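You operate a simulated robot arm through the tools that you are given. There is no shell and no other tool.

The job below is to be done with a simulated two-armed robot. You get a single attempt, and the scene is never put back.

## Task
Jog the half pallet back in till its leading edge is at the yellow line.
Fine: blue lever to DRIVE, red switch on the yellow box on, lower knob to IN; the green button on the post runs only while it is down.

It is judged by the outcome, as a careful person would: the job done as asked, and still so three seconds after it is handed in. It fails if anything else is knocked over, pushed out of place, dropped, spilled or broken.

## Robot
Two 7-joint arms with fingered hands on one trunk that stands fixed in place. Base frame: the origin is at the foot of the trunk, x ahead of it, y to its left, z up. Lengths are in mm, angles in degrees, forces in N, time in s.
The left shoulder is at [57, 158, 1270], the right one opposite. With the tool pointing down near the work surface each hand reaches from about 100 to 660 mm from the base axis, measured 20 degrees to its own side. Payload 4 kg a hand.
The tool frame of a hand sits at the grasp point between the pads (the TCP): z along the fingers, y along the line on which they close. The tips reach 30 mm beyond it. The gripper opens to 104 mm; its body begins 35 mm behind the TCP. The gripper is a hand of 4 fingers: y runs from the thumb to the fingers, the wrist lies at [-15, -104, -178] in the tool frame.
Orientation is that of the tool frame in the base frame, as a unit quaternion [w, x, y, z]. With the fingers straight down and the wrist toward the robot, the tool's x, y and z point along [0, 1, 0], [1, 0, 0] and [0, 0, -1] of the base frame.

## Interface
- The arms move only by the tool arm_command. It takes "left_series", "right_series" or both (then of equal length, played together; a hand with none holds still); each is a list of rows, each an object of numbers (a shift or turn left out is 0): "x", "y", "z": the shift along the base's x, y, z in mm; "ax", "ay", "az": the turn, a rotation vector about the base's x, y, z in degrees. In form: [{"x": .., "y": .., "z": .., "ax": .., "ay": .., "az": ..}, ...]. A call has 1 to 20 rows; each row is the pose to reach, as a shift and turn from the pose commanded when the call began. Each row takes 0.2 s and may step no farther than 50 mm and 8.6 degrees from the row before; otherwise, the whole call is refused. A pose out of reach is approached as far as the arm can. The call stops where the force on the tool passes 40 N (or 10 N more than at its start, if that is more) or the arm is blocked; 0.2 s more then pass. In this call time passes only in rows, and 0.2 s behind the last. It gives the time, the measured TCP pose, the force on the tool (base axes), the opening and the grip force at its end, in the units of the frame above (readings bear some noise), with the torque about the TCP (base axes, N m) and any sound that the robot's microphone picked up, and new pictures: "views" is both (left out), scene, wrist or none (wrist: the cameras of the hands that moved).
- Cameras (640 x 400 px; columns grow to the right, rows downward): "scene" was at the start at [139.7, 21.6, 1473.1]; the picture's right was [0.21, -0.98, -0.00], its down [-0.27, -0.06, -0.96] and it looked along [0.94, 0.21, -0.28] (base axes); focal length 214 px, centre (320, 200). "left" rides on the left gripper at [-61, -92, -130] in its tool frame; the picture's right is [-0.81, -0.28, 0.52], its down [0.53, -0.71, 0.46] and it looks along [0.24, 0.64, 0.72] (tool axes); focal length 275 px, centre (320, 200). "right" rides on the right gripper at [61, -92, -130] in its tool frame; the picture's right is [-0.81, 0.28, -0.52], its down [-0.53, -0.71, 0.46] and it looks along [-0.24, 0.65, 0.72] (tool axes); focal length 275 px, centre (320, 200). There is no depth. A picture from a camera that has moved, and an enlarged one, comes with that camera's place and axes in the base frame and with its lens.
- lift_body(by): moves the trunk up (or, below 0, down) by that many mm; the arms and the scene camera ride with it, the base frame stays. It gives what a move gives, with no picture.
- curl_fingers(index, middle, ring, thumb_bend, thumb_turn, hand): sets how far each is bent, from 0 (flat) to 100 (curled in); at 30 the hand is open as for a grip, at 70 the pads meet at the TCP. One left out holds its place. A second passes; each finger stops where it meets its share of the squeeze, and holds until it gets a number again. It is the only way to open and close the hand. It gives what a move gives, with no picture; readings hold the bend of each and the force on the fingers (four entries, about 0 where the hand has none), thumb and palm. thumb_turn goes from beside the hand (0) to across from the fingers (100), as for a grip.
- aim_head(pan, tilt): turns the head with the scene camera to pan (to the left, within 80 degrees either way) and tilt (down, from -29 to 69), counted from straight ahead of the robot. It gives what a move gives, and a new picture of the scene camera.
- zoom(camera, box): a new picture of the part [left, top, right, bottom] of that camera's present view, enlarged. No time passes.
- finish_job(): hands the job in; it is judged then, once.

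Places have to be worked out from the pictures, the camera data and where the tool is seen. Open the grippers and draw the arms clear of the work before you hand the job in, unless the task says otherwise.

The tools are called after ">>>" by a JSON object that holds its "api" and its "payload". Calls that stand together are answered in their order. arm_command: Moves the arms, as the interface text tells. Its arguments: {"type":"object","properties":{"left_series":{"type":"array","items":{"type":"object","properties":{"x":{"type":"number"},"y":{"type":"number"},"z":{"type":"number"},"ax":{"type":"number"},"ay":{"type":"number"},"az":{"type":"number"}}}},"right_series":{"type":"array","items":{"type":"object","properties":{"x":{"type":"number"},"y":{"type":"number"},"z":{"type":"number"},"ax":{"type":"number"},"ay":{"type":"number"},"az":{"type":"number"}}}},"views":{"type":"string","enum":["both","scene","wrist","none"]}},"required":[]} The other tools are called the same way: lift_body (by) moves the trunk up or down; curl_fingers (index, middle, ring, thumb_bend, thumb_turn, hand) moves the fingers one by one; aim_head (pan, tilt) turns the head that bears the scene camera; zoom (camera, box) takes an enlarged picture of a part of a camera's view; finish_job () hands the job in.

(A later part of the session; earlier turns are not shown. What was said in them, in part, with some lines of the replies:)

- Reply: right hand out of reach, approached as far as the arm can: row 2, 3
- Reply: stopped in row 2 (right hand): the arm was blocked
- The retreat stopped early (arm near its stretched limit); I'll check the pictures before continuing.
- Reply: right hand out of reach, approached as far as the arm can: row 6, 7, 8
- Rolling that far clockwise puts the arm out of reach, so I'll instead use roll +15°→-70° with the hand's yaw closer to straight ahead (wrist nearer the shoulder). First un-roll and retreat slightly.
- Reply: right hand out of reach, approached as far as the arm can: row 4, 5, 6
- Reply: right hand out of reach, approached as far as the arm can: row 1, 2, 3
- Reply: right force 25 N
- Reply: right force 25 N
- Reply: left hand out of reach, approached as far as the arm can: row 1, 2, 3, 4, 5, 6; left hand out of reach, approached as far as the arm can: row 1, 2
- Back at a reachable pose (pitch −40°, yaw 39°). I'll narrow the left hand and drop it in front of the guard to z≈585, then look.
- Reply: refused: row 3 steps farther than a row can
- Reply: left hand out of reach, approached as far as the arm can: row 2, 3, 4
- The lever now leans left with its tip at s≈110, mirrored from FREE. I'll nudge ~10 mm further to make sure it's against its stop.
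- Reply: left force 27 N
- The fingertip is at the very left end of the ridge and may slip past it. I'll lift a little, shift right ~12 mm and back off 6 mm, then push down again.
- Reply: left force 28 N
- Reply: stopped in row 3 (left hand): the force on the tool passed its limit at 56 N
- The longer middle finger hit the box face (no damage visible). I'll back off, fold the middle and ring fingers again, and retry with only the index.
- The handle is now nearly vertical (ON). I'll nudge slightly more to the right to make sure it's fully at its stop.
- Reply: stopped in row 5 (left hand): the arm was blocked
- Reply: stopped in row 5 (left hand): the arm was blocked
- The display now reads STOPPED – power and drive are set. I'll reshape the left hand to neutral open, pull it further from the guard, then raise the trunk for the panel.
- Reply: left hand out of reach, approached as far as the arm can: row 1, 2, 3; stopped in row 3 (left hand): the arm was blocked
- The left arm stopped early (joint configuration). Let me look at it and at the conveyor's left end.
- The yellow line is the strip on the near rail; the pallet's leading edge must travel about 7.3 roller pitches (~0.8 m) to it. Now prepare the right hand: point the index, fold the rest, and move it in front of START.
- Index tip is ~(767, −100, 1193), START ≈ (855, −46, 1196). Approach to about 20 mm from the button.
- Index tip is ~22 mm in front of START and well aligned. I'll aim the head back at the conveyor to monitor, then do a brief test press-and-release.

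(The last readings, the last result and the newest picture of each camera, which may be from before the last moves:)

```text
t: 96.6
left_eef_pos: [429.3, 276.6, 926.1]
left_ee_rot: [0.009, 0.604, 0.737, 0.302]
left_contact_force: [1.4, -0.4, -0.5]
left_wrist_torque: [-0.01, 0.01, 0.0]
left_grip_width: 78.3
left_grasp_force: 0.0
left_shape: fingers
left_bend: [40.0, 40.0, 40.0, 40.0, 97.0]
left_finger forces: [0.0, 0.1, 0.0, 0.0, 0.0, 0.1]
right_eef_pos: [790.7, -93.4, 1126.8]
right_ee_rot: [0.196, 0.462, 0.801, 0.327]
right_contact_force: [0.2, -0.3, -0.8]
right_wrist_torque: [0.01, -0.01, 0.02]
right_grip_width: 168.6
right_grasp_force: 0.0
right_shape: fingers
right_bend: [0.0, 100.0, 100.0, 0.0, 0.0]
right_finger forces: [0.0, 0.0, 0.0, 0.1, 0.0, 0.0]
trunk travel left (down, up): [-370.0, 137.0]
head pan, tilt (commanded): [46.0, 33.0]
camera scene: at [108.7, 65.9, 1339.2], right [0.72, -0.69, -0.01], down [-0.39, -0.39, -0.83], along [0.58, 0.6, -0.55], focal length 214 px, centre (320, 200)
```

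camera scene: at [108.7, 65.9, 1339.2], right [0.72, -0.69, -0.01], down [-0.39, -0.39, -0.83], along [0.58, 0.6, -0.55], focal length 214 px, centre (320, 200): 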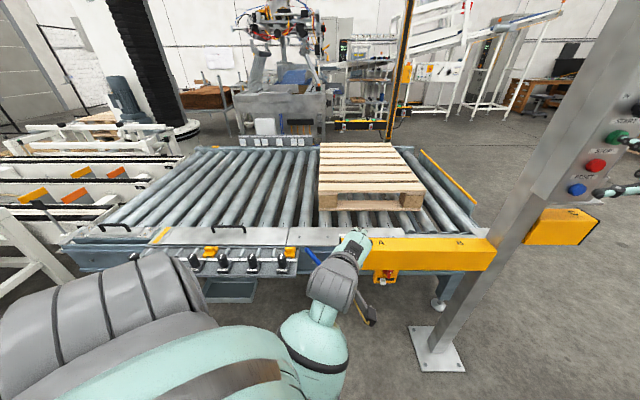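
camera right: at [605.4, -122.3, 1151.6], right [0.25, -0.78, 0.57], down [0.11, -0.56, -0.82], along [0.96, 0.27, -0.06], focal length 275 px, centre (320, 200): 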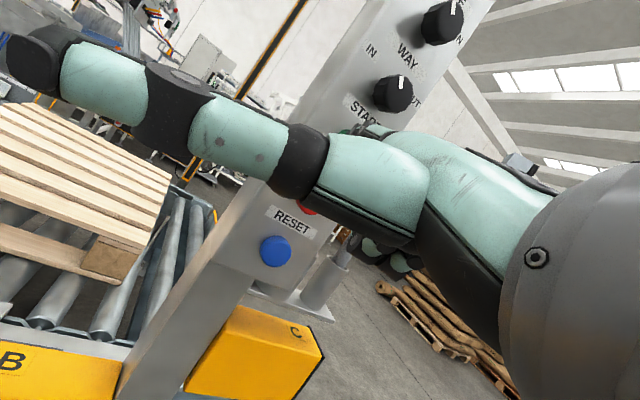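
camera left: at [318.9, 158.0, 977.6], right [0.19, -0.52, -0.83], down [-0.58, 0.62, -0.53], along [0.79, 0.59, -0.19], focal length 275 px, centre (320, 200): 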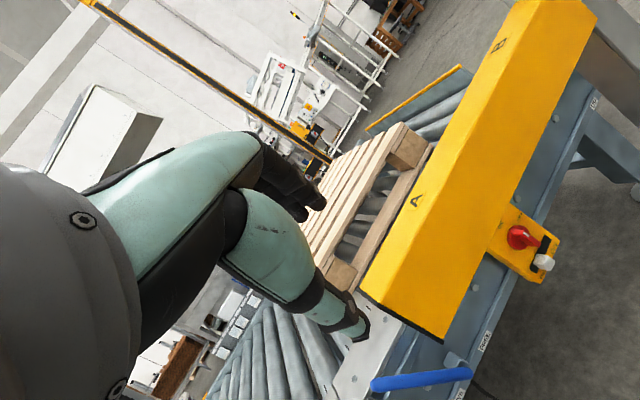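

Both the panel edge and conveyor are in view. Zoom to check the finger relative to START.

>>> {"api": "zoom", "payload": {"camera": "scene", "box": [560, 90, 640, 220]}}

>>> {"api": "zoom", "payload": {"camera": "scene", "box": [80, 130, 440, 290]}}

```text
3.08 times, centred on (600, 155) of scene
camera zoom: at [108.7, 65.9, 1339.2], right [0.72, -0.69, -0.01], down [-0.39, -0.39, -0.83], along [0.58, 0.6, -0.55], focal length 660 px, centre (-542, 338)
```

zoom: 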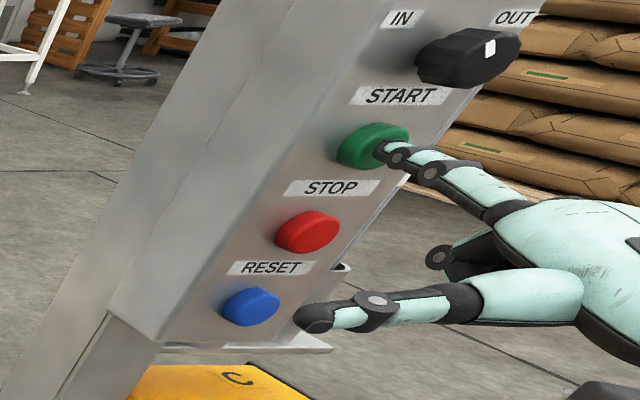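

```text
1.78 times, centred on (260, 210) of scene
camera zoom: at [108.7, 65.9, 1339.2], right [0.72, -0.69, -0.01], down [-0.39, -0.39, -0.83], along [0.58, 0.6, -0.55], focal length 381 px, centre (427, 182)
```

zoom: 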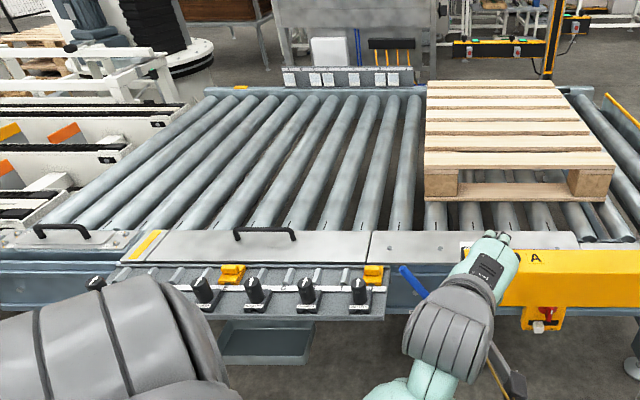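

Fingertip is right at the START button. Brief test press: push ~10 mm along the panel normal and release.

>>> {"api": "arm_command", "payload": {"right_series": [{"x": 3.8, "y": 3.3}, {"x": 7.6, "y": 6.5}], "views": "scene"}}

```text
t: 97.2
left_eef_pos: [429.3, 276.9, 927.8]
left_ee_rot: [0.01, 0.604, 0.737, 0.303]
left_contact_force: [0.1, 0.6, -0.4]
left_wrist_torque: [0.02, 0.02, 0.01]
left_grip_width: 78.2
left_grasp_force: 0.0
left_shape: fingers
left_bend: [40.0, 40.0, 40.0, 40.0, 97.0]
left_finger forces: [0.0, 0.1, 0.1, 0.1, 0.1, 0.0]
right_eef_pos: [799.0, -87.3, 1126.2]
right_ee_rot: [0.196, 0.463, 0.8, 0.327]
right_contact_force: [-2.6, -2.1, -0.4]
right_wrist_torque: [0.08, -0.23, 0.06]
right_grip_width: 168.0
right_grasp_force: 1.7
right_shape: fingers
right_bend: [0.0, 100.0, 100.0, 0.0, 0.0]
right_finger forces: [3.5, 0.1, 0.0, 0.0, 0.0, 0.0]
trunk travel left (down, up): [-370.0, 137.0]
head pan, tilt (commanded): [46.0, 33.0]
heard: click
camera scene: at [107.4, 65.2, 1339.4], right [0.72, -0.69, -0.01], down [-0.39, -0.39, -0.83], along [0.58, 0.6, -0.55], focal length 214 px, centre (320, 200)
```

scene: 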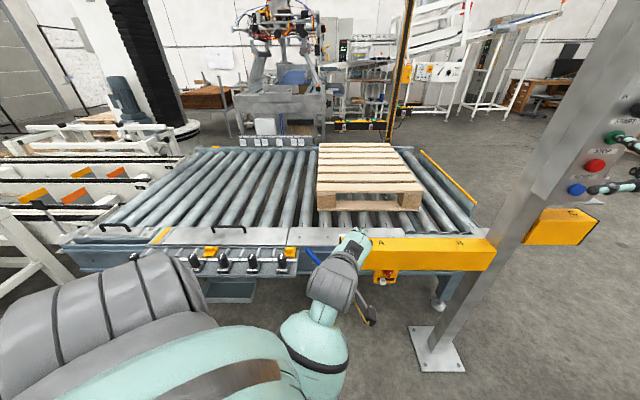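

A click was heard and the index feels 3.5 N – START is down. Hold briefly and watch the pallet.

>>> {"api": "arm_command", "payload": {"right_series": [{"x": 0}], "views": "scene"}}

>>> {"api": "zoom", "payload": {"camera": "scene", "box": [80, 130, 440, 290]}}

```text
t: 97.6
left_eef_pos: [429.5, 276.2, 926.4]
left_ee_rot: [0.009, 0.604, 0.737, 0.302]
left_contact_force: [0.1, 0.2, 0.5]
left_wrist_torque: [0.02, 0.02, -0.05]
left_grip_width: 77.9
left_grasp_force: 0.0
left_shape: fingers
left_bend: [40.0, 40.0, 40.0, 40.0, 97.0]
left_finger forces: [0.0, 0.0, 0.1, 0.0, 0.1, 0.0]
right_eef_pos: [797.0, -87.0, 1126.6]
right_ee_rot: [0.196, 0.462, 0.801, 0.327]
right_contact_force: [-4.0, -2.1, -1.4]
right_wrist_torque: [0.09, -0.24, 0.07]
right_grip_width: 168.2
right_grasp_force: 1.6
right_shape: fingers
right_bend: [0.0, 100.0, 100.0, 0.0, 0.0]
right_finger forces: [3.8, 0.0, 0.1, 0.1, 0.0, 0.1]
trunk travel left (down, up): [-370.0, 137.0]
head pan, tilt (commanded): [46.0, 33.0]
camera scene: at [107.6, 65.3, 1339.4], right [0.72, -0.69, -0.01], down [-0.39, -0.39, -0.83], along [0.58, 0.6, -0.55], focal length 214 px, centre (320, 200)
```

scene: 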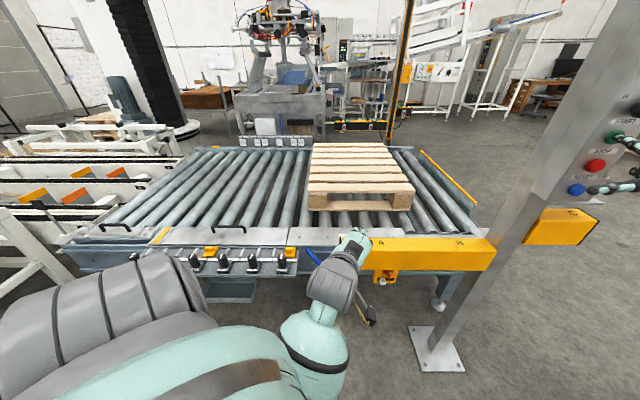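

```text
1.78 times, centred on (260, 210) of scene
camera zoom: at [107.6, 65.3, 1339.4], right [0.72, -0.69, -0.01], down [-0.39, -0.39, -0.83], along [0.58, 0.6, -0.55], focal length 381 px, centre (427, 182)
```

zoom: 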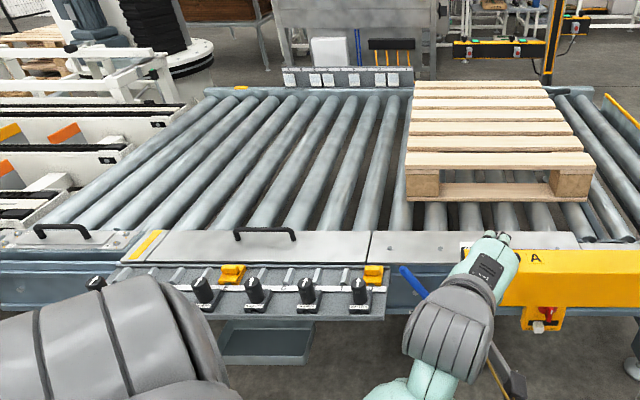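

The pallet moves left (IN) at roughly 100–135 mm/s. Keep holding for about 1.4 s and re-measure.

>>> {"api": "arm_command", "payload": {"right_series": [{"x": 0}, {"x": 0}, {"x": 0}, {"x": 0}, {"x": 0}, {"x": 0}], "views": "scene"}}

>>> {"api": "zoom", "payload": {"camera": "scene", "box": [80, 130, 440, 290]}}

```text
t: 99.0
left_eef_pos: [430.4, 276.5, 926.5]
left_ee_rot: [0.01, 0.604, 0.737, 0.303]
left_contact_force: [0.7, -0.3, 0.3]
left_wrist_torque: [0.01, -0.02, 0.0]
left_grip_width: 78.2
left_grasp_force: 0.0
left_shape: fingers
left_bend: [40.0, 40.0, 40.0, 40.0, 97.0]
left_finger forces: [0.1, 0.0, 0.0, 0.0, 0.1, 0.0]
right_eef_pos: [798.5, -87.8, 1125.8]
right_ee_rot: [0.196, 0.463, 0.8, 0.327]
right_contact_force: [-4.4, -1.2, -0.4]
right_wrist_torque: [0.11, -0.29, 0.08]
right_grip_width: 168.3
right_grasp_force: 2.2
right_shape: fingers
right_bend: [0.0, 100.0, 100.0, 0.0, 0.0]
right_finger forces: [4.1, 0.0, 0.0, 0.0, 0.1, 0.0]
trunk travel left (down, up): [-370.0, 137.0]
head pan, tilt (commanded): [46.0, 33.0]
camera scene: at [107.7, 65.4, 1339.4], right [0.72, -0.69, -0.01], down [-0.39, -0.39, -0.83], along [0.58, 0.6, -0.55], focal length 214 px, centre (320, 200)
```

scene: 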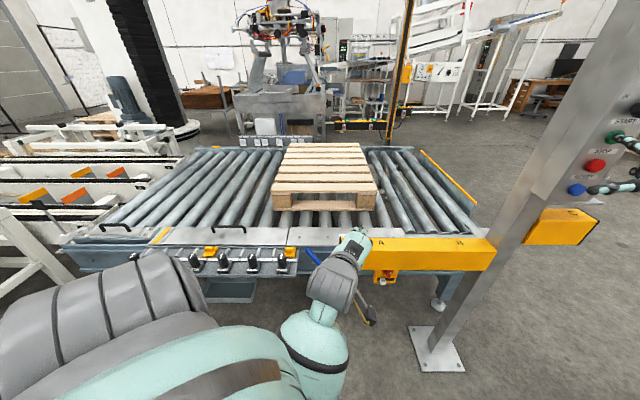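

```text
1.78 times, centred on (260, 210) of scene
camera zoom: at [107.7, 65.4, 1339.4], right [0.72, -0.69, -0.01], down [-0.39, -0.39, -0.83], along [0.58, 0.6, -0.55], focal length 381 px, centre (427, 182)
```

zoom: 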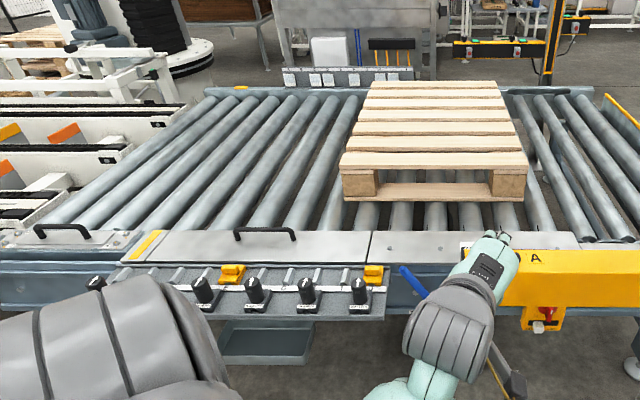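

Speed ≈ 150 mm/s. While holding START the time is frozen between calls; let me zoom in on the target region to define where the leading corner must end.

>>> {"api": "zoom", "payload": {"camera": "scene", "box": [100, 140, 300, 260]}}

>>> {"api": "zoom", "payload": {"camera": "scene", "box": [130, 180, 250, 255]}}

```text
3.20 times, centred on (200, 200) of scene
camera zoom: at [107.7, 65.4, 1339.4], right [0.72, -0.69, -0.01], down [-0.39, -0.39, -0.83], along [0.58, 0.6, -0.55], focal length 686 px, centre (704, 200)
```

zoom: 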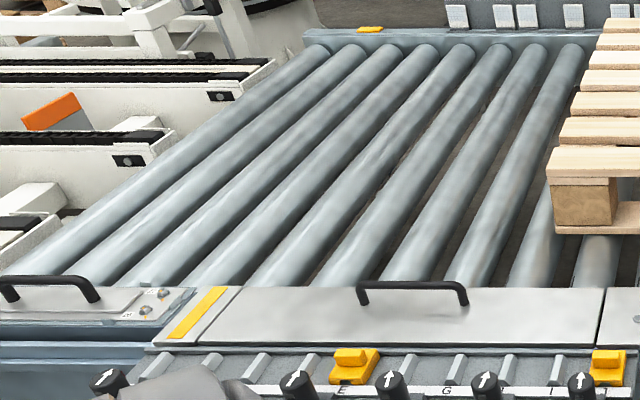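

```text
5.33 times, centred on (190, 218) of scene
camera zoom: at [107.7, 65.4, 1339.4], right [0.72, -0.69, -0.01], down [-0.39, -0.39, -0.83], along [0.58, 0.6, -0.55], focal length 1144 px, centre (1013, 107)
```

zoom: 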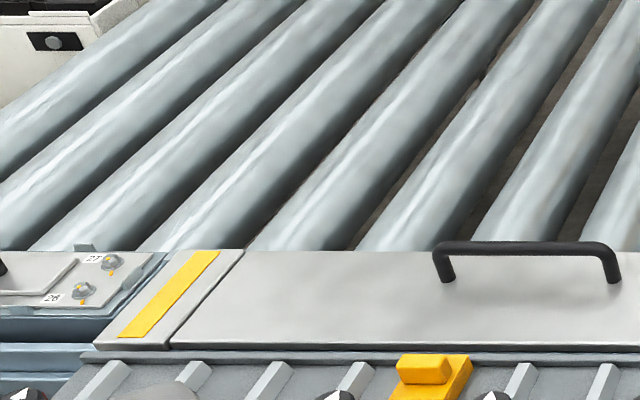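

The strip's image line extended to the pallet's near corner height gives a target corner position of about x≈187 px (now 273, moving ~25 px/s). Hold another 2.2 s.

>>> {"api": "arm_command", "payload": {"right_series": [{"x": 0}, {"x": 0}, {"x": 0}, {"x": 0}, {"x": 0}, {"x": 0}, {"x": 0}, {"x": 0}, {"x": 0}, {"x": 0}], "views": "scene"}}

>>> {"api": "zoom", "payload": {"camera": "scene", "box": [130, 150, 290, 250]}}

```text
t: 101.2
left_eef_pos: [429.5, 276.2, 927.1]
left_ee_rot: [0.01, 0.604, 0.737, 0.304]
left_contact_force: [1.1, -0.1, 0.7]
left_wrist_torque: [-0.02, 0.02, 0.0]
left_grip_width: 78.2
left_grasp_force: 0.0
left_shape: fingers
left_bend: [40.0, 40.0, 40.0, 40.0, 97.0]
left_finger forces: [0.1, 0.0, 0.0, 0.0, 0.0, 0.1]
right_eef_pos: [798.1, -88.3, 1126.6]
right_ee_rot: [0.195, 0.463, 0.801, 0.326]
right_contact_force: [-4.2, -2.2, -0.5]
right_wrist_torque: [0.08, -0.27, 0.09]
right_grip_width: 168.1
right_grasp_force: 2.4
right_shape: fingers
right_bend: [0.0, 100.0, 100.0, 0.0, 0.0]
right_finger forces: [4.1, 0.0, 0.0, 0.0, 0.0, 0.0]
trunk travel left (down, up): [-370.0, 137.0]
head pan, tilt (commanded): [46.0, 33.0]
camera scene: at [107.7, 65.4, 1339.4], right [0.72, -0.69, -0.01], down [-0.39, -0.39, -0.83], along [0.58, 0.6, -0.55], focal length 214 px, centre (320, 200)
```

scene: 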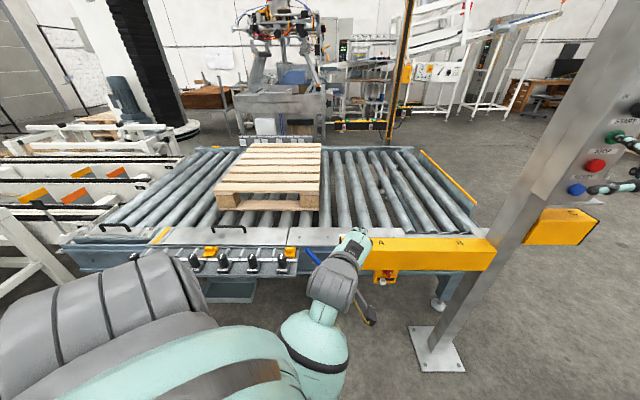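

```text
4.00 times, centred on (210, 200) of scene
camera zoom: at [107.7, 65.4, 1339.4], right [0.72, -0.69, -0.01], down [-0.39, -0.39, -0.83], along [0.58, 0.6, -0.55], focal length 858 px, centre (760, 200)
```

zoom: 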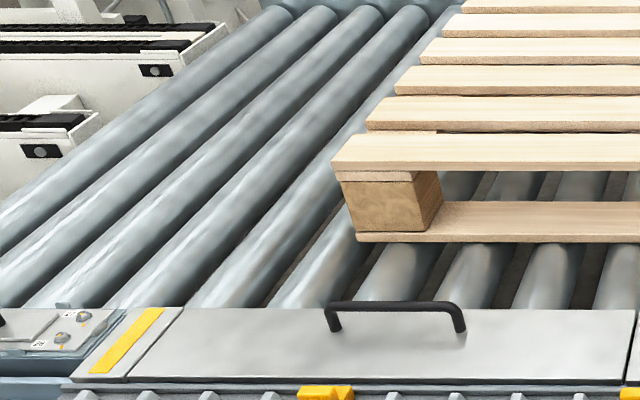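

Corner is at x=219 px; ~209 mm remain at ~148 mm/s. Hold 1.0 s more then release, leaving a small margin for fine jogging.

>>> {"api": "arm_command", "payload": {"right_series": [{"x": 0}, {"x": 0}, {"x": 0}, {"x": 0}, {"x": 0}, {"x": -10, "y": -8.5}], "views": "scene"}}

>>> {"api": "zoom", "payload": {"camera": "scene", "box": [130, 150, 290, 250]}}

```text
t: 102.6
left_eef_pos: [431.8, 276.0, 927.6]
left_ee_rot: [0.01, 0.604, 0.737, 0.302]
left_contact_force: [0.6, -0.3, -0.1]
left_wrist_torque: [-0.01, 0.0, 0.01]
left_grip_width: 78.2
left_grasp_force: 0.2
left_shape: fingers
left_bend: [40.0, 40.0, 40.0, 40.0, 97.0]
left_finger forces: [0.0, 0.0, 0.0, 0.1, 0.1, 0.0]
right_eef_pos: [787.9, -95.3, 1126.3]
right_ee_rot: [0.195, 0.463, 0.801, 0.327]
right_contact_force: [-0.7, -0.3, 0.9]
right_wrist_torque: [0.02, -0.04, -0.05]
right_grip_width: 168.4
right_grasp_force: 0.0
right_shape: fingers
right_bend: [0.0, 100.0, 100.0, 0.0, 0.0]
right_finger forces: [0.0, 0.0, 0.0, 0.1, 0.0, 0.0]
trunk travel left (down, up): [-370.0, 137.0]
head pan, tilt (commanded): [46.0, 33.0]
camera scene: at [108.3, 65.1, 1339.3], right [0.72, -0.69, -0.01], down [-0.39, -0.39, -0.83], along [0.58, 0.6, -0.55], focal length 214 px, centre (320, 200)
```

scene: 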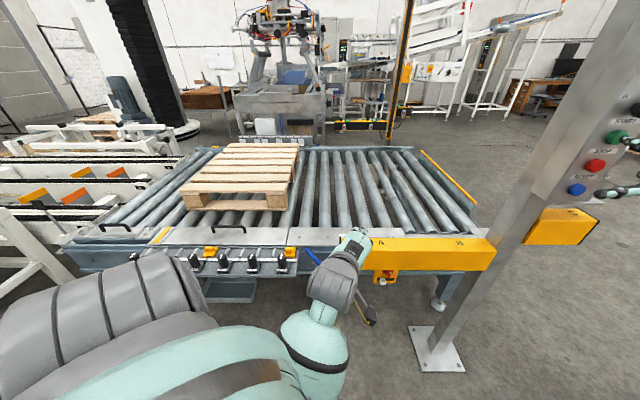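

```text
4.00 times, centred on (210, 200) of scene
camera zoom: at [108.3, 65.1, 1339.3], right [0.72, -0.69, -0.01], down [-0.39, -0.39, -0.83], along [0.58, 0.6, -0.55], focal length 858 px, centre (760, 200)
```

zoom: 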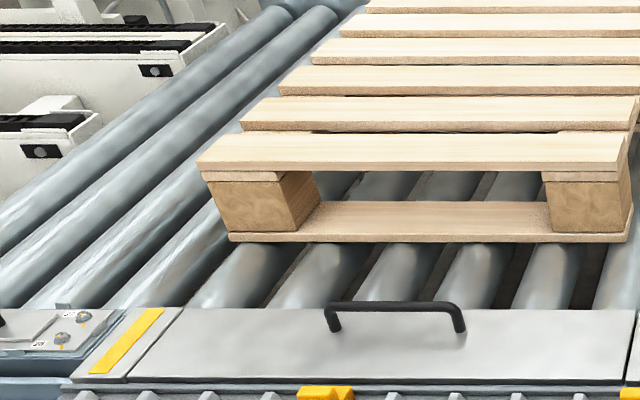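

Released; the leading corner is at zoom (230,241) versus ~216 predicted – about 20 mm short. I'll verify with other viewpoints before fine jogging.

>>> {"api": "zoom", "payload": {"camera": "left", "box": [0, 0, 640, 400]}}

>>> {"api": "aim_head", "payload": {"pan": 70, "tilt": 35}}

>>> {"api": "zoom", "payload": {"camera": "scene", "box": [230, 110, 430, 235]}}

```text
1.00 times, centred on (320, 200) of left (not enlarged: the box is as wide or as high as the picture)
camera zoom: at [316.1, 156.9, 970.0], right [0.17, -0.53, -0.83], down [-0.6, 0.61, -0.51], along [0.78, 0.59, -0.21], focal length 275 px, centre (320, 200)
```

zoom: 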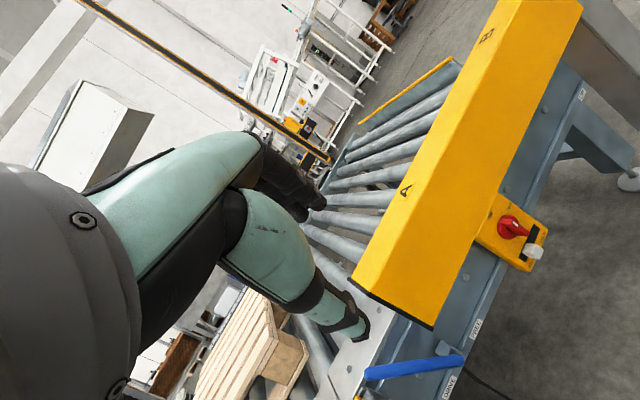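

```text
t: 103.5
left_eef_pos: [430.9, 276.9, 927.1]
left_ee_rot: [0.01, 0.604, 0.737, 0.303]
left_contact_force: [-1.0, -0.3, -0.2]
left_wrist_torque: [0.02, 0.01, -0.01]
left_grip_width: 78.4
left_grasp_force: 0.1
left_shape: fingers
left_bend: [40.0, 40.0, 40.0, 40.0, 97.0]
left_finger forces: [0.1, 0.0, 0.1, 0.0, 0.0, 0.0]
right_eef_pos: [789.9, -95.5, 1126.5]
right_ee_rot: [0.196, 0.462, 0.8, 0.327]
right_contact_force: [-0.2, 0.2, -0.2]
right_wrist_torque: [0.0, -0.02, -0.03]
right_grip_width: 168.1
right_grasp_force: 0.1
right_shape: fingers
right_bend: [0.0, 100.0, 100.0, 0.0, 0.0]
right_finger forces: [0.0, 0.0, 0.0, 0.0, 0.0, 0.0]
trunk travel left (down, up): [-370.0, 137.0]
head pan, tilt (commanded): [70.0, 35.0]
camera scene: at [76.8, 84.4, 1336.6], right [0.94, -0.34, -0.01], down [-0.21, -0.54, -0.82], along [0.27, 0.77, -0.58], focal length 214 px, centre (320, 200)
```

scene: 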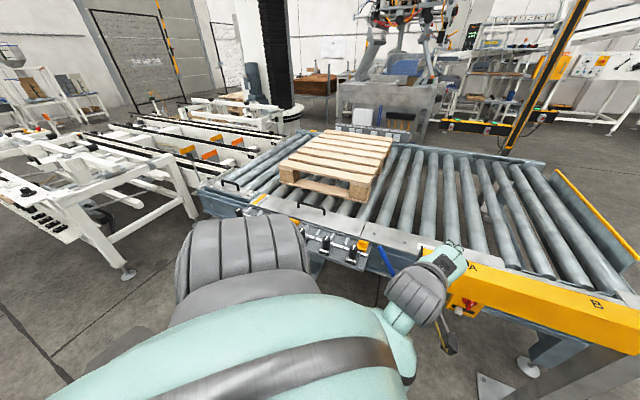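

```text
3.20 times, centred on (330, 172) of scene
camera zoom: at [76.8, 84.4, 1336.6], right [0.94, -0.34, -0.01], down [-0.21, -0.54, -0.82], along [0.27, 0.77, -0.58], focal length 686 px, centre (288, 288)
```

zoom: 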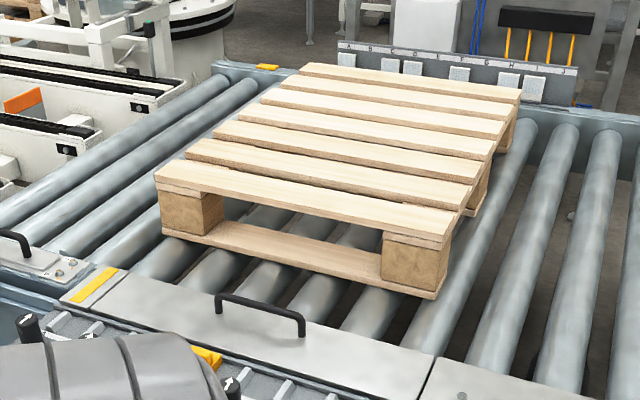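

The apparent alignment depends on the height difference between the rail plate (with the strip) and roller tops. I'll measure that by viewing from a lower trunk height: first retract the right hand from the panel.

>>> {"api": "arm_command", "payload": {"right_series": [{"x": -30, "y": -18}, {"x": -60, "y": -36}, {"x": -90, "y": -55}], "views": "none"}}

>>> {"api": "zoom", "payload": {"camera": "scene", "box": [230, 150, 330, 220]}}

>>> {"api": "lift_body", "payload": {"by": -300}}

>>> {"api": "aim_head", "payload": {"pan": 70, "tilt": 20}}

>>> {"api": "zoom", "payload": {"camera": "scene", "box": [200, 140, 400, 265]}}

```text
t: 104.3
left_eef_pos: [429.8, 276.1, 927.5]
left_ee_rot: [0.011, 0.604, 0.737, 0.304]
left_contact_force: [0.1, -0.9, -0.6]
left_wrist_torque: [0.0, -0.01, 0.03]
left_grip_width: 78.0
left_grasp_force: 0.2
left_shape: fingers
left_bend: [40.0, 40.0, 40.0, 40.0, 97.0]
left_finger forces: [0.1, 0.1, 0.0, 0.0, 0.0, 0.0]
right_eef_pos: [696.7, -152.5, 1126.9]
right_ee_rot: [0.196, 0.462, 0.801, 0.327]
right_contact_force: [0.0, 0.1, 0.3]
right_wrist_torque: [0.0, -0.01, 0.02]
right_grip_width: 168.4
right_grasp_force: 0.0
right_shape: fingers
right_bend: [0.0, 100.0, 100.0, 0.0, 0.0]
right_finger forces: [0.1, 0.0, 0.1, 0.0, 0.0, 0.0]
trunk travel left (down, up): [-370.0, 137.0]
head pan, tilt (commanded): [70.0, 35.0]
```

```text
5.71 times, centred on (280, 185) of scene
camera zoom: at [75.6, 83.4, 1336.7], right [0.94, -0.34, -0.01], down [-0.21, -0.54, -0.82], along [0.27, 0.77, -0.58], focal length 1226 px, centre (549, 286)
```

zoom: 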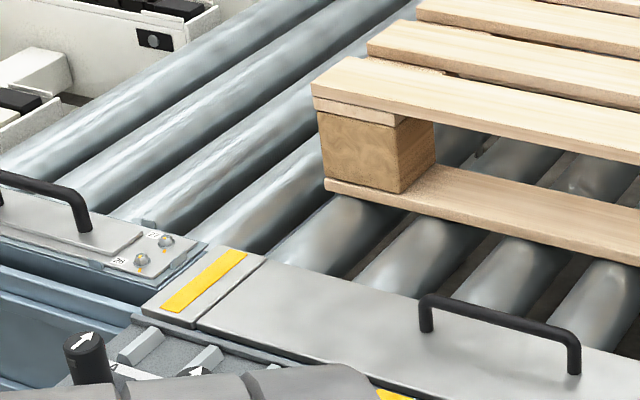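

```text
t: 107.5
left_eef_pos: [424.4, 274.3, 848.2]
left_ee_rot: [0.005, 0.609, 0.734, 0.301]
left_contact_force: [-0.3, 0.4, 1.0]
left_wrist_torque: [0.0, 0.0, 0.01]
left_grip_width: 78.5
left_grasp_force: 0.1
left_shape: fingers
left_bend: [40.0, 40.0, 40.0, 40.0, 97.0]
left_finger forces: [0.1, 0.0, 0.0, 0.0, 0.0, 0.1]
right_eef_pos: [686.6, -150.1, 1061.2]
right_ee_rot: [0.201, 0.459, 0.8, 0.329]
right_contact_force: [-0.2, -0.5, -0.8]
right_wrist_torque: [0.02, -0.06, -0.04]
right_grip_width: 168.6
right_grasp_force: 0.1
right_shape: fingers
right_bend: [0.0, 100.0, 100.0, 0.0, 0.0]
right_finger forces: [0.0, 0.1, 0.0, 0.0, 0.0, 0.0]
trunk travel left (down, up): [-270.0, 237.0]
head pan, tilt (commanded): [70.0, 35.0]
stopped: the arm was blocked; the commanded pose is now the measured one
```

```text
t: 108.2
left_eef_pos: [421.9, 276.3, 840.8]
left_ee_rot: [-0.003, 0.611, 0.733, 0.299]
left_contact_force: [-0.8, -0.9, 0.4]
left_wrist_torque: [-0.03, -0.01, 0.01]
left_grip_width: 78.5
left_grasp_force: 0.0
left_shape: fingers
left_bend: [40.0, 40.0, 40.0, 40.0, 97.0]
left_finger forces: [0.0, 0.0, 0.1, 0.0, 0.0, 0.0]
right_eef_pos: [688.1, -148.9, 1060.9]
right_ee_rot: [0.201, 0.461, 0.799, 0.329]
right_contact_force: [0.7, 0.9, -0.5]
right_wrist_torque: [0.01, 0.01, -0.03]
right_grip_width: 168.6
right_grasp_force: 0.1
right_shape: fingers
right_bend: [0.0, 100.0, 100.0, 0.0, 0.0]
right_finger forces: [0.1, 0.1, 0.1, 0.0, 0.0, 0.1]
trunk travel left (down, up): [-270.0, 237.0]
head pan, tilt (commanded): [70.0, 20.0]
camera scene: at [77.8, 89.2, 1284.6], right [0.94, -0.34, -0.01], down [-0.13, -0.32, -0.94], along [0.32, 0.88, -0.35], focal length 214 px, centre (320, 200)
```

scene: 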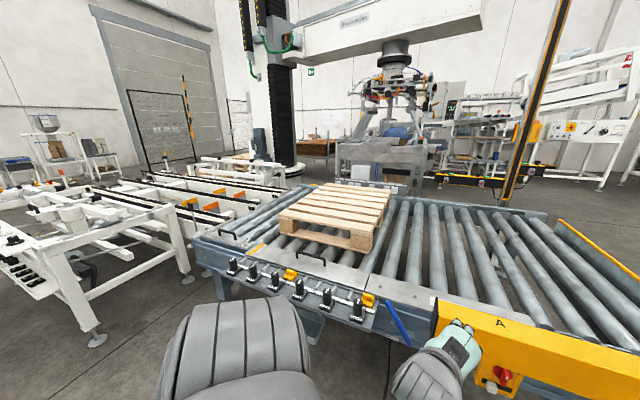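

```text
3.20 times, centred on (300, 202) of scene
camera zoom: at [77.8, 89.2, 1284.6], right [0.94, -0.34, -0.01], down [-0.13, -0.32, -0.94], along [0.32, 0.88, -0.35], focal length 686 px, centre (384, 192)
```

zoom: 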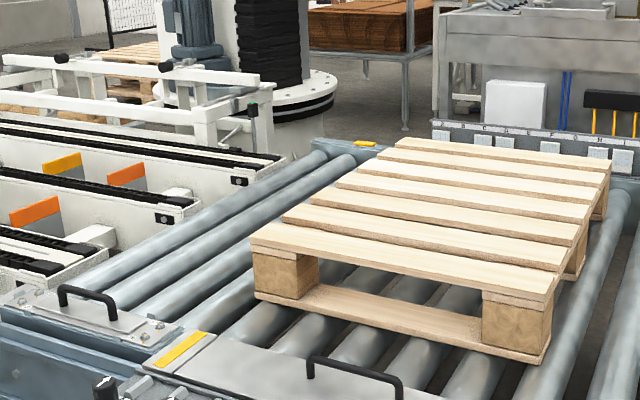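

The trunk stopped early (left arm near a limit), so I'll instead use the left wrist camera from another vantage. First yaw the left hand to the left and see what it can view.

>>> {"api": "arm_command", "payload": {"left_series": [{"y": 10, "z": 10, "az": 8}, {"y": 20, "z": 20, "az": 16}, {"y": 30, "z": 30, "az": 24}, {"y": 40, "z": 40, "az": 32}, {"y": 50, "z": 50, "az": 40}], "views": "both"}}

```text
t: 108.9
left_eef_pos: [389.2, 328.5, 852.2]
left_ee_rot: [-0.11, 0.513, 0.778, 0.346]
left_contact_force: [0.1, -0.5, 0.4]
left_wrist_torque: [0.0, -0.04, -0.03]
left_grip_width: 78.0
left_grasp_force: 0.0
left_shape: fingers
left_bend: [40.0, 40.0, 40.0, 40.0, 97.0]
left_finger forces: [0.0, 0.0, 0.1, 0.1, 0.1, 0.1]
left hand out of reach, approached as far as the arm can: row 1
right_eef_pos: [674.2, -150.8, 1068.5]
right_ee_rot: [0.207, 0.457, 0.798, 0.333]
right_contact_force: [-0.1, 0.5, 0.2]
right_wrist_torque: [-0.01, 0.01, -0.03]
right_grip_width: 168.8
right_grasp_force: 0.1
right_shape: fingers
right_bend: [0.0, 100.0, 100.0, 0.0, 0.0]
right_finger forces: [0.0, 0.0, 0.0, 0.0, 0.0, 0.0]
trunk travel left (down, up): [-270.0, 237.0]
head pan, tilt (commanded): [70.0, 20.0]
stopped in row 3 (left hand): the arm was blocked; the commanded pose is now the measured one
camera scene: at [76.3, 88.9, 1284.7], right [0.94, -0.34, -0.01], down [-0.13, -0.32, -0.94], along [0.32, 0.88, -0.35], focal length 214 px, centre (320, 200)
camera left: at [312.5, 178.0, 876.8], right [0.22, -0.31, -0.92], down [-0.78, 0.52, -0.36], along [0.59, 0.8, -0.13], focal length 275 px, centre (320, 200)
```

scene: 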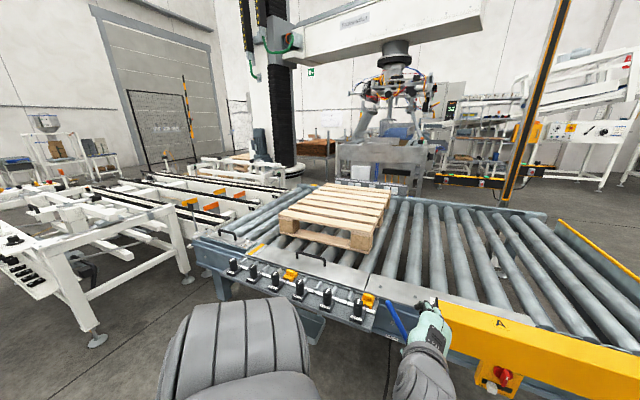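
left: 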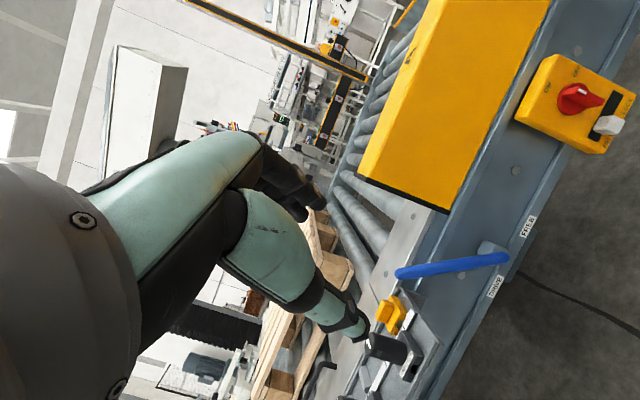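

I'll take precise zooms of the strip and pallet corner from this height, then compare from a raised trunk to separate height parallax.

>>> {"api": "zoom", "payload": {"camera": "scene", "box": [230, 205, 310, 265]}}

>>> {"api": "lift_body", "payload": {"by": 230}}

>>> {"api": "aim_head", "payload": {"pan": 70, "tilt": 35}}

>>> {"api": "zoom", "payload": {"camera": "scene", "box": [230, 170, 340, 240]}}

```text
6.67 times, centred on (270, 235) of scene
camera zoom: at [76.3, 88.9, 1284.7], right [0.94, -0.34, -0.01], down [-0.13, -0.32, -0.94], along [0.32, 0.88, -0.35], focal length 1430 px, centre (653, -33)
```

zoom: 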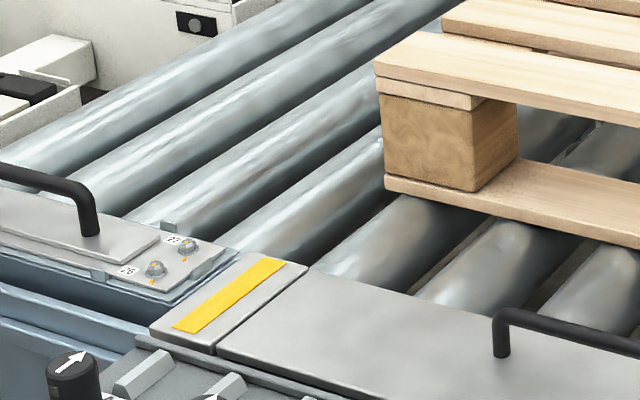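

```text
t: 111.3
left_eef_pos: [398.5, 340.5, 1072.7]
left_ee_rot: [-0.105, 0.497, 0.781, 0.364]
left_contact_force: [-0.2, 0.4, -0.2]
left_wrist_torque: [-0.02, 0.01, -0.05]
left_grip_width: 78.1
left_grasp_force: 0.0
left_shape: fingers
left_bend: [40.0, 40.0, 40.0, 40.0, 97.0]
left_finger forces: [0.1, 0.0, 0.0, 0.1, 0.0, 0.1]
right_eef_pos: [676.2, -149.8, 1273.7]
right_ee_rot: [0.206, 0.458, 0.798, 0.332]
right_contact_force: [-0.8, 0.6, 0.6]
right_wrist_torque: [-0.01, -0.03, 0.03]
right_grip_width: 168.4
right_grasp_force: 0.1
right_shape: fingers
right_bend: [0.0, 100.0, 100.0, 0.0, 0.0]
right_finger forces: [0.1, 0.0, 0.0, 0.0, 0.0, 0.0]
trunk travel left (down, up): [-500.0, 7.0]
head pan, tilt (commanded): [70.0, 20.0]
```

```text
t: 112.1
left_eef_pos: [400.8, 338.3, 1075.2]
left_ee_rot: [-0.102, 0.499, 0.78, 0.365]
left_contact_force: [0.4, -0.7, 0.3]
left_wrist_torque: [0.0, -0.02, 0.03]
left_grip_width: 78.1
left_grasp_force: 0.0
left_shape: fingers
left_bend: [40.0, 40.0, 40.0, 40.0, 97.0]
left_finger forces: [0.1, 0.0, 0.0, 0.1, 0.1, 0.1]
right_eef_pos: [675.7, -151.0, 1274.8]
right_ee_rot: [0.206, 0.458, 0.798, 0.332]
right_contact_force: [-0.7, -0.1, -0.9]
right_wrist_torque: [-0.04, -0.01, -0.02]
right_grip_width: 168.6
right_grasp_force: 0.1
right_shape: fingers
right_bend: [0.0, 100.0, 100.0, 0.0, 0.0]
right_finger forces: [0.0, 0.0, 0.0, 0.0, 0.1, 0.0]
trunk travel left (down, up): [-500.0, 7.0]
head pan, tilt (commanded): [70.0, 35.0]
camera scene: at [78.3, 84.4, 1467.9], right [0.94, -0.34, -0.01], down [-0.21, -0.54, -0.82], along [0.27, 0.77, -0.58], focal length 214 px, centre (320, 200)
```

scene: 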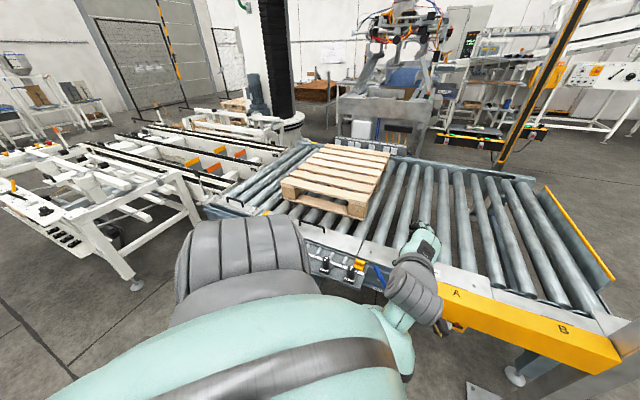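

```text
5.71 times, centred on (285, 205) of scene
camera zoom: at [78.3, 84.4, 1467.9], right [0.94, -0.34, -0.01], down [-0.21, -0.54, -0.82], along [0.27, 0.77, -0.58], focal length 1226 px, centre (520, 171)
```

zoom: 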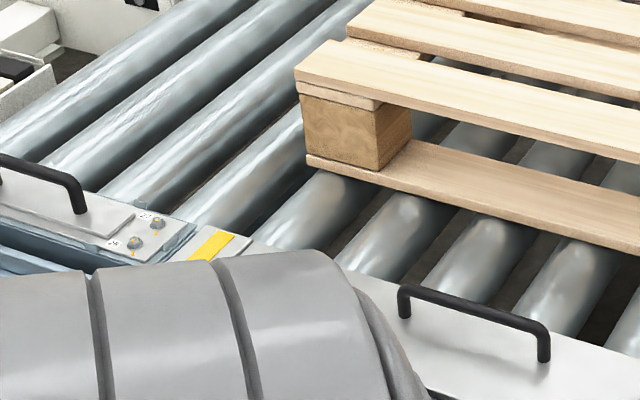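

From three heights, the pallet's leading corner works out to be on the strip (about 10 mm past its centre, within its width, allowing ~20 mm for rollers being lower than the rail). The pallet has stayed still. Now I'll draw the right arm back from the panel and open the hand.

>>> {"api": "arm_command", "payload": {"right_series": [{"x": -35, "y": -18, "z": 0}, {"x": -70, "y": -36, "z": 0}, {"x": -105, "y": -54, "z": 0}, {"x": -140, "y": -72, "z": 0}], "views": "none"}}

>>> {"api": "curl_fingers", "payload": {"hand": "right", "index": 30, "middle": 30, "ring": 30, "thumb_bend": 30, "thumb_turn": 98}}

>>> {"api": "curl_fingers", "payload": {"hand": "left", "index": 30, "middle": 30, "ring": 30, "thumb_bend": 30}}

>>> {"api": "aim_head", "payload": {"pan": 60, "tilt": 40}}

>>> {"api": "zoom", "payload": {"camera": "scene", "box": [180, 120, 380, 245]}}

```text
t: 113.1
left_eef_pos: [398.9, 337.4, 1076.2]
left_ee_rot: [-0.099, 0.5, 0.778, 0.366]
left_contact_force: [-0.4, 0.5, 0.4]
left_wrist_torque: [-0.01, -0.04, 0.0]
left_grip_width: 78.5
left_grasp_force: 0.1
left_shape: fingers
left_bend: [40.0, 40.0, 40.0, 40.0, 97.0]
left_finger forces: [0.0, 0.0, 0.0, 0.0, 0.0, 0.0]
right_eef_pos: [533.5, -223.2, 1277.3]
right_ee_rot: [0.205, 0.459, 0.799, 0.332]
right_contact_force: [-0.2, 0.3, 0.1]
right_wrist_torque: [0.01, -0.03, -0.03]
right_grip_width: 168.6
right_grasp_force: 0.1
right_shape: fingers
right_bend: [0.0, 100.0, 100.0, 0.0, 0.0]
right_finger forces: [0.0, 0.0, 0.1, 0.0, 0.0, 0.0]
trunk travel left (down, up): [-500.0, 7.0]
head pan, tilt (commanded): [70.0, 35.0]
```

```text
t: 114.1
left_eef_pos: [401.4, 334.6, 1075.8]
left_ee_rot: [-0.1, 0.501, 0.778, 0.366]
left_contact_force: [-0.5, -0.3, -0.1]
left_wrist_torque: [0.03, 0.02, 0.03]
left_grip_width: 78.5
left_grasp_force: 0.2
left_shape: fingers
left_bend: [40.0, 40.0, 40.0, 40.0, 97.0]
left_finger forces: [0.1, 0.0, 0.0, 0.0, 0.1, 0.0]
right_eef_pos: [538.0, -220.5, 1274.1]
right_ee_rot: [0.206, 0.458, 0.799, 0.332]
right_contact_force: [0.1, -0.2, -0.2]
right_wrist_torque: [0.0, -0.01, 0.01]
right_grip_width: 103.5
right_grasp_force: 0.0
right_shape: fingers
right_bend: [30.0, 30.0, 30.0, 30.0, 95.0]
right_finger forces: [0.0, 0.0, 0.0, 0.1, 0.0, 0.0]
trunk travel left (down, up): [-500.0, 7.0]
head pan, tilt (commanded): [70.0, 35.0]
```

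```text
t: 115.3
left_eef_pos: [401.7, 336.9, 1076.7]
left_ee_rot: [-0.098, 0.502, 0.777, 0.368]
left_contact_force: [-0.1, 0.4, -0.1]
left_wrist_torque: [-0.01, -0.02, -0.01]
left_grip_width: 103.0
left_grasp_force: 0.1
left_shape: fingers
left_bend: [30.0, 30.0, 30.0, 30.0, 96.0]
left_finger forces: [0.1, 0.1, 0.0, 0.0, 0.1, 0.1]
right_eef_pos: [520.8, -221.8, 1280.8]
right_ee_rot: [0.211, 0.456, 0.798, 0.333]
right_contact_force: [0.3, -0.2, -0.3]
right_wrist_torque: [-0.01, 0.0, 0.0]
right_grip_width: 103.5
right_grasp_force: 0.0
right_shape: fingers
right_bend: [30.0, 30.0, 30.0, 30.0, 96.0]
right_finger forces: [0.0, 0.1, 0.0, 0.0, 0.1, 0.0]
trunk travel left (down, up): [-500.0, 7.0]
head pan, tilt (commanded): [70.0, 35.0]
stopped (left hand): the arm was blocked; the commanded pose is now the measured one
```

```text
t: 116.0
left_eef_pos: [402.1, 334.9, 1076.7]
left_ee_rot: [-0.099, 0.502, 0.776, 0.368]
left_contact_force: [-1.1, -0.3, 0.5]
left_wrist_torque: [0.02, -0.02, 0.01]
left_grip_width: 102.9
left_grasp_force: 0.1
left_shape: fingers
left_bend: [30.0, 30.0, 30.0, 30.0, 96.0]
left_finger forces: [0.0, 0.0, 0.0, 0.0, 0.1, 0.0]
right_eef_pos: [520.9, -221.0, 1281.2]
right_ee_rot: [0.211, 0.455, 0.798, 0.335]
right_contact_force: [-0.9, -0.2, 0.8]
right_wrist_torque: [0.0, 0.04, -0.04]
right_grip_width: 103.5
right_grasp_force: 0.1
right_shape: fingers
right_bend: [30.0, 30.0, 30.0, 30.0, 96.0]
right_finger forces: [0.0, 0.0, 0.0, 0.1, 0.1, 0.0]
trunk travel left (down, up): [-500.0, 7.0]
head pan, tilt (commanded): [60.0, 40.0]
camera scene: at [89.6, 75.4, 1459.5], right [0.87, -0.5, -0.01], down [-0.33, -0.56, -0.76], along [0.37, 0.66, -0.65], focal length 214 px, centre (320, 200)
```

scene: 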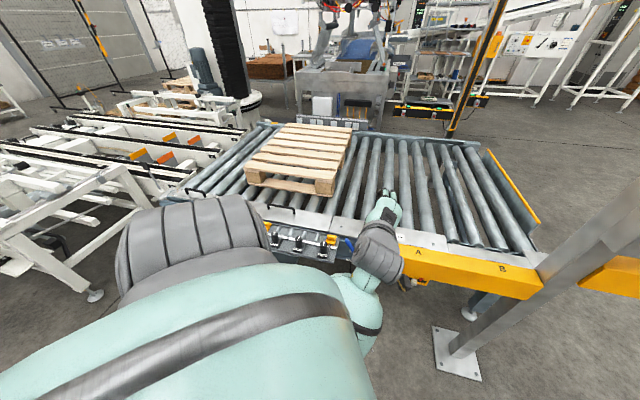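

```text
3.20 times, centred on (280, 182) of scene
camera zoom: at [89.6, 75.4, 1459.5], right [0.87, -0.5, -0.01], down [-0.33, -0.56, -0.76], along [0.37, 0.66, -0.65], focal length 686 px, centre (448, 256)
```

zoom: 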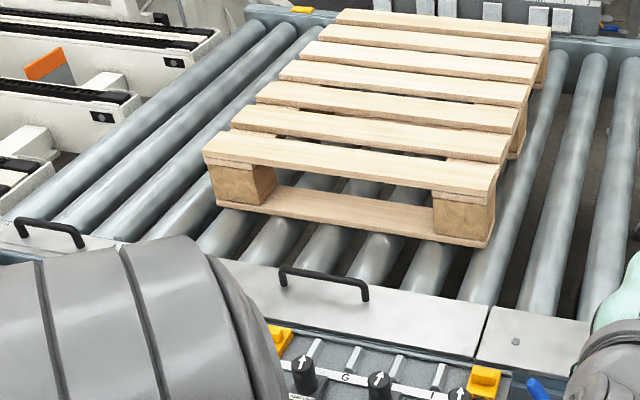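

Pallet is stationary at the line and both hands are open and clear. Final look at the panel to confirm nothing else was disturbed.

>>> {"api": "aim_head", "payload": {"pan": 0, "tilt": 15}}

>>> {"api": "zoom", "payload": {"camera": "scene", "box": [280, 80, 400, 280]}}

>>> {"api": "aim_head", "payload": {"pan": 48, "tilt": 38}}

>>> {"api": "zoom", "payload": {"camera": "scene", "box": [130, 130, 330, 260]}}

>>> {"api": "zoom", "payload": {"camera": "scene", "box": [140, 170, 240, 250]}}

```text
t: 117.3
left_eef_pos: [403.4, 335.9, 1076.7]
left_ee_rot: [-0.097, 0.503, 0.775, 0.369]
left_contact_force: [0.7, 0.2, 0.4]
left_wrist_torque: [-0.01, 0.02, 0.0]
left_grip_width: 103.3
left_grasp_force: 0.0
left_shape: fingers
left_bend: [30.0, 30.0, 30.0, 30.0, 96.0]
left_finger forces: [0.0, 0.0, 0.0, 0.0, 0.1, 0.0]
right_eef_pos: [521.8, -220.2, 1281.8]
right_ee_rot: [0.21, 0.455, 0.798, 0.334]
right_contact_force: [-0.5, 0.0, 0.4]
right_wrist_torque: [0.0, -0.02, -0.02]
right_grip_width: 103.6
right_grasp_force: 0.0
right_shape: fingers
right_bend: [30.0, 30.0, 30.0, 30.0, 96.0]
right_finger forces: [0.0, 0.0, 0.0, 0.0, 0.1, 0.0]
trunk travel left (down, up): [-500.0, 7.0]
head pan, tilt (commanded): [0.0, 15.0]
camera scene: at [141.8, 1.7, 1498.3], right [0.0, -1.0, 0.0], down [-0.27, 0.0, -0.96], along [0.96, 0.0, -0.27], focal length 214 px, centre (320, 200)
```

scene: 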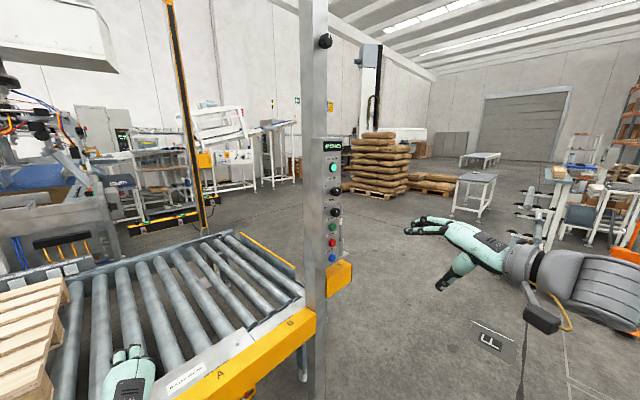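

```text
2.00 times, centred on (340, 180) of scene
camera zoom: at [141.8, 1.7, 1498.3], right [0.0, -1.0, 0.0], down [-0.27, 0.0, -0.96], along [0.96, 0.0, -0.27], focal length 429 px, centre (280, 240)
```

zoom: 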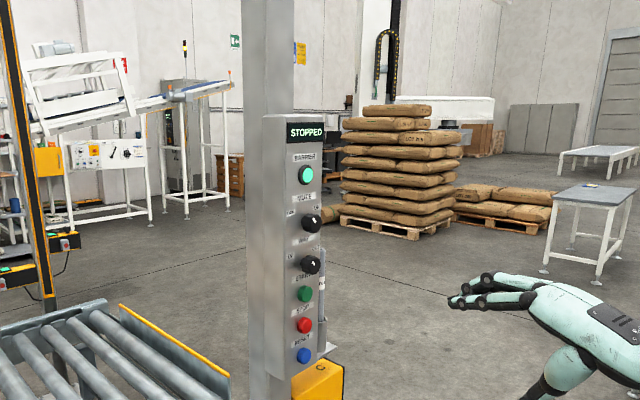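

```text
t: 118.5
left_eef_pos: [403.2, 333.3, 1077.2]
left_ee_rot: [-0.098, 0.503, 0.776, 0.369]
left_contact_force: [0.2, -0.3, -0.4]
left_wrist_torque: [-0.01, 0.01, -0.02]
left_grip_width: 103.4
left_grasp_force: 0.1
left_shape: fingers
left_bend: [30.0, 30.0, 30.0, 30.0, 96.0]
left_finger forces: [0.0, 0.0, 0.0, 0.0, 0.0, 0.1]
right_eef_pos: [522.5, -219.7, 1281.0]
right_ee_rot: [0.21, 0.455, 0.798, 0.334]
right_contact_force: [-0.5, -0.1, -0.3]
right_wrist_torque: [-0.06, 0.01, 0.0]
right_grip_width: 103.4
right_grasp_force: 0.1
right_shape: fingers
right_bend: [30.0, 30.0, 30.0, 30.0, 96.0]
right_finger forces: [0.1, 0.0, 0.0, 0.0, 0.1, 0.1]
trunk travel left (down, up): [-500.0, 7.0]
head pan, tilt (commanded): [48.0, 38.0]
camera scene: at [105.7, 65.8, 1462.2], right [0.74, -0.67, -0.01], down [-0.42, -0.46, -0.78], along [0.52, 0.59, -0.62], focal length 214 px, centre (320, 200)
```

scene: 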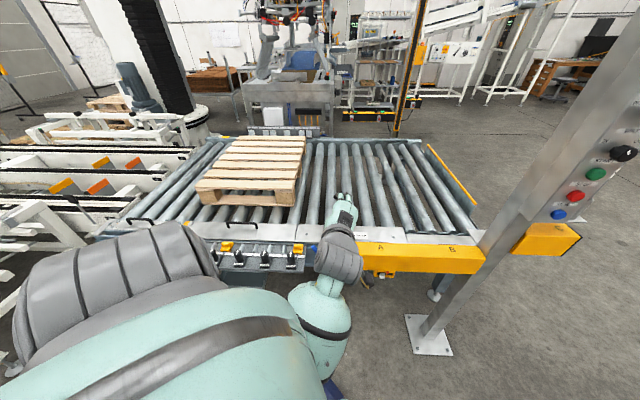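

```text
3.08 times, centred on (230, 195) of scene
camera zoom: at [105.7, 65.8, 1462.2], right [0.74, -0.67, -0.01], down [-0.42, -0.46, -0.78], along [0.52, 0.59, -0.62], focal length 660 px, centre (597, 215)
```

zoom: 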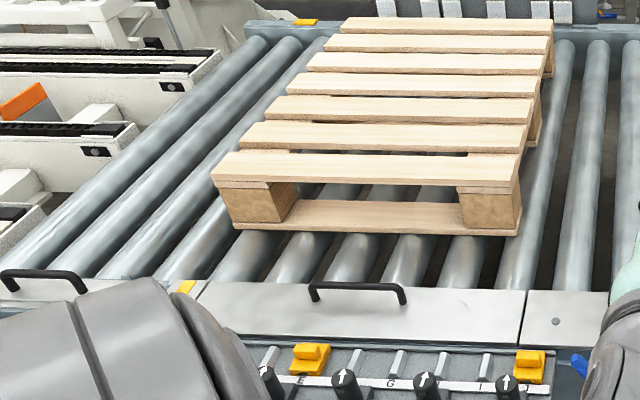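

```text
5.00 times, centred on (190, 210) of scene
camera zoom: at [105.7, 65.8, 1462.2], right [0.74, -0.67, -0.01], down [-0.42, -0.46, -0.78], along [0.52, 0.59, -0.62], focal length 1072 px, centre (970, 150)
```

zoom: 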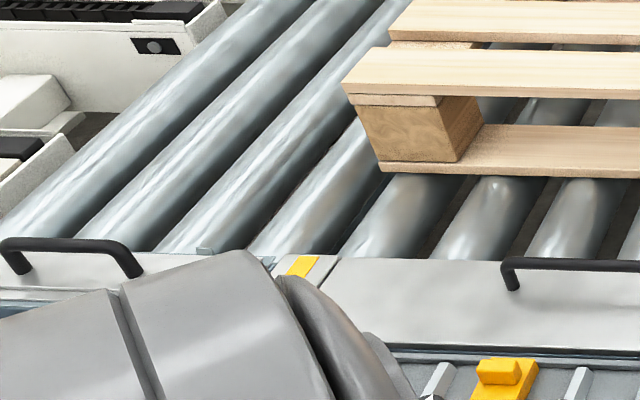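

Nothing else moved; display reads STOPPED. One more precision check of the leading edge against the strip and rollers with higher zoom.

>>> {"api": "zoom", "payload": {"camera": "scene", "box": [155, 190, 225, 235]}}

>>> {"api": "zoom", "payload": {"camera": "scene", "box": [175, 170, 255, 225]}}

```text
8.89 times, centred on (190, 212) of scene
camera zoom: at [105.7, 65.8, 1462.2], right [0.74, -0.67, -0.01], down [-0.42, -0.46, -0.78], along [0.52, 0.59, -0.62], focal length 1906 px, centre (1476, 89)
```

zoom: 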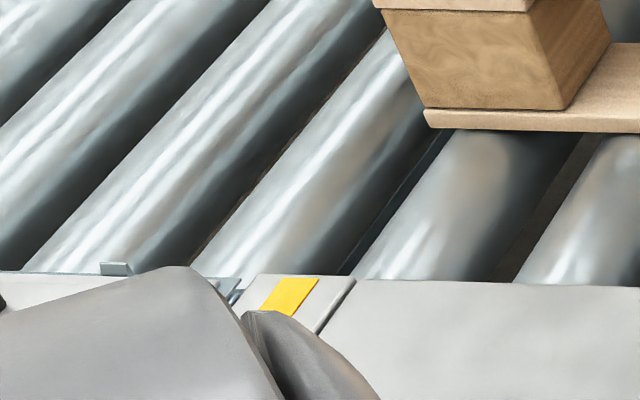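

```text
7.27 times, centred on (215, 198) of scene
camera zoom: at [105.7, 65.8, 1462.2], right [0.74, -0.67, -0.01], down [-0.42, -0.46, -0.78], along [0.52, 0.59, -0.62], focal length 1560 px, centre (1084, 218)
```

zoom: 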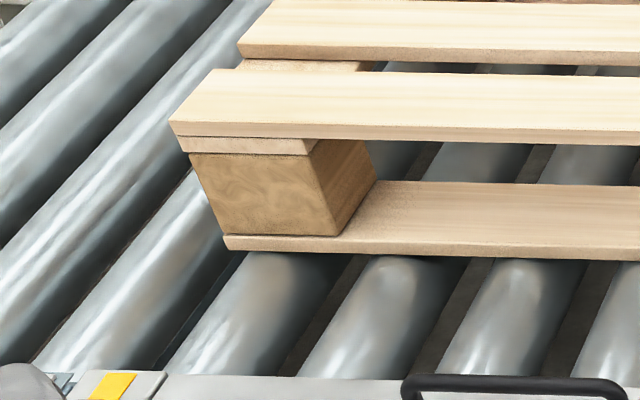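

The corner projects onto the strip's line to within about a centimetre, the pallet is stationary, the display reads STOPPED, and both hands are open and clear. Handing the job in.

>>> {"api": "finish_job", "payload": {}}

```text
The job is handed in.
```

I jogged the half pallet back in and stopped it with its leading edge at the yellow line, to within about 1 cm. That figure comes from the camera pictures, not a direct measurement. I took the yellow line to be the strip on the near rail. There is also a yellow mark on the far rail, but it isn't opposite that strip.

- **Controls:** The blue lever is at DRIVE, the red switch is ON and the lower (WAY) knob is at IN. I left MUTE and the FREE/LOCK slider as they were. The display reads STOPPED.
- **Contact while setting the switch:** One finger bumped the yellow switch box (about 56 N). I saw no damage or movement in the pictures.
- **End state:** The pallet stayed where it stopped in every check afterwards. Both hands are open and clear of the conveyor and the post.
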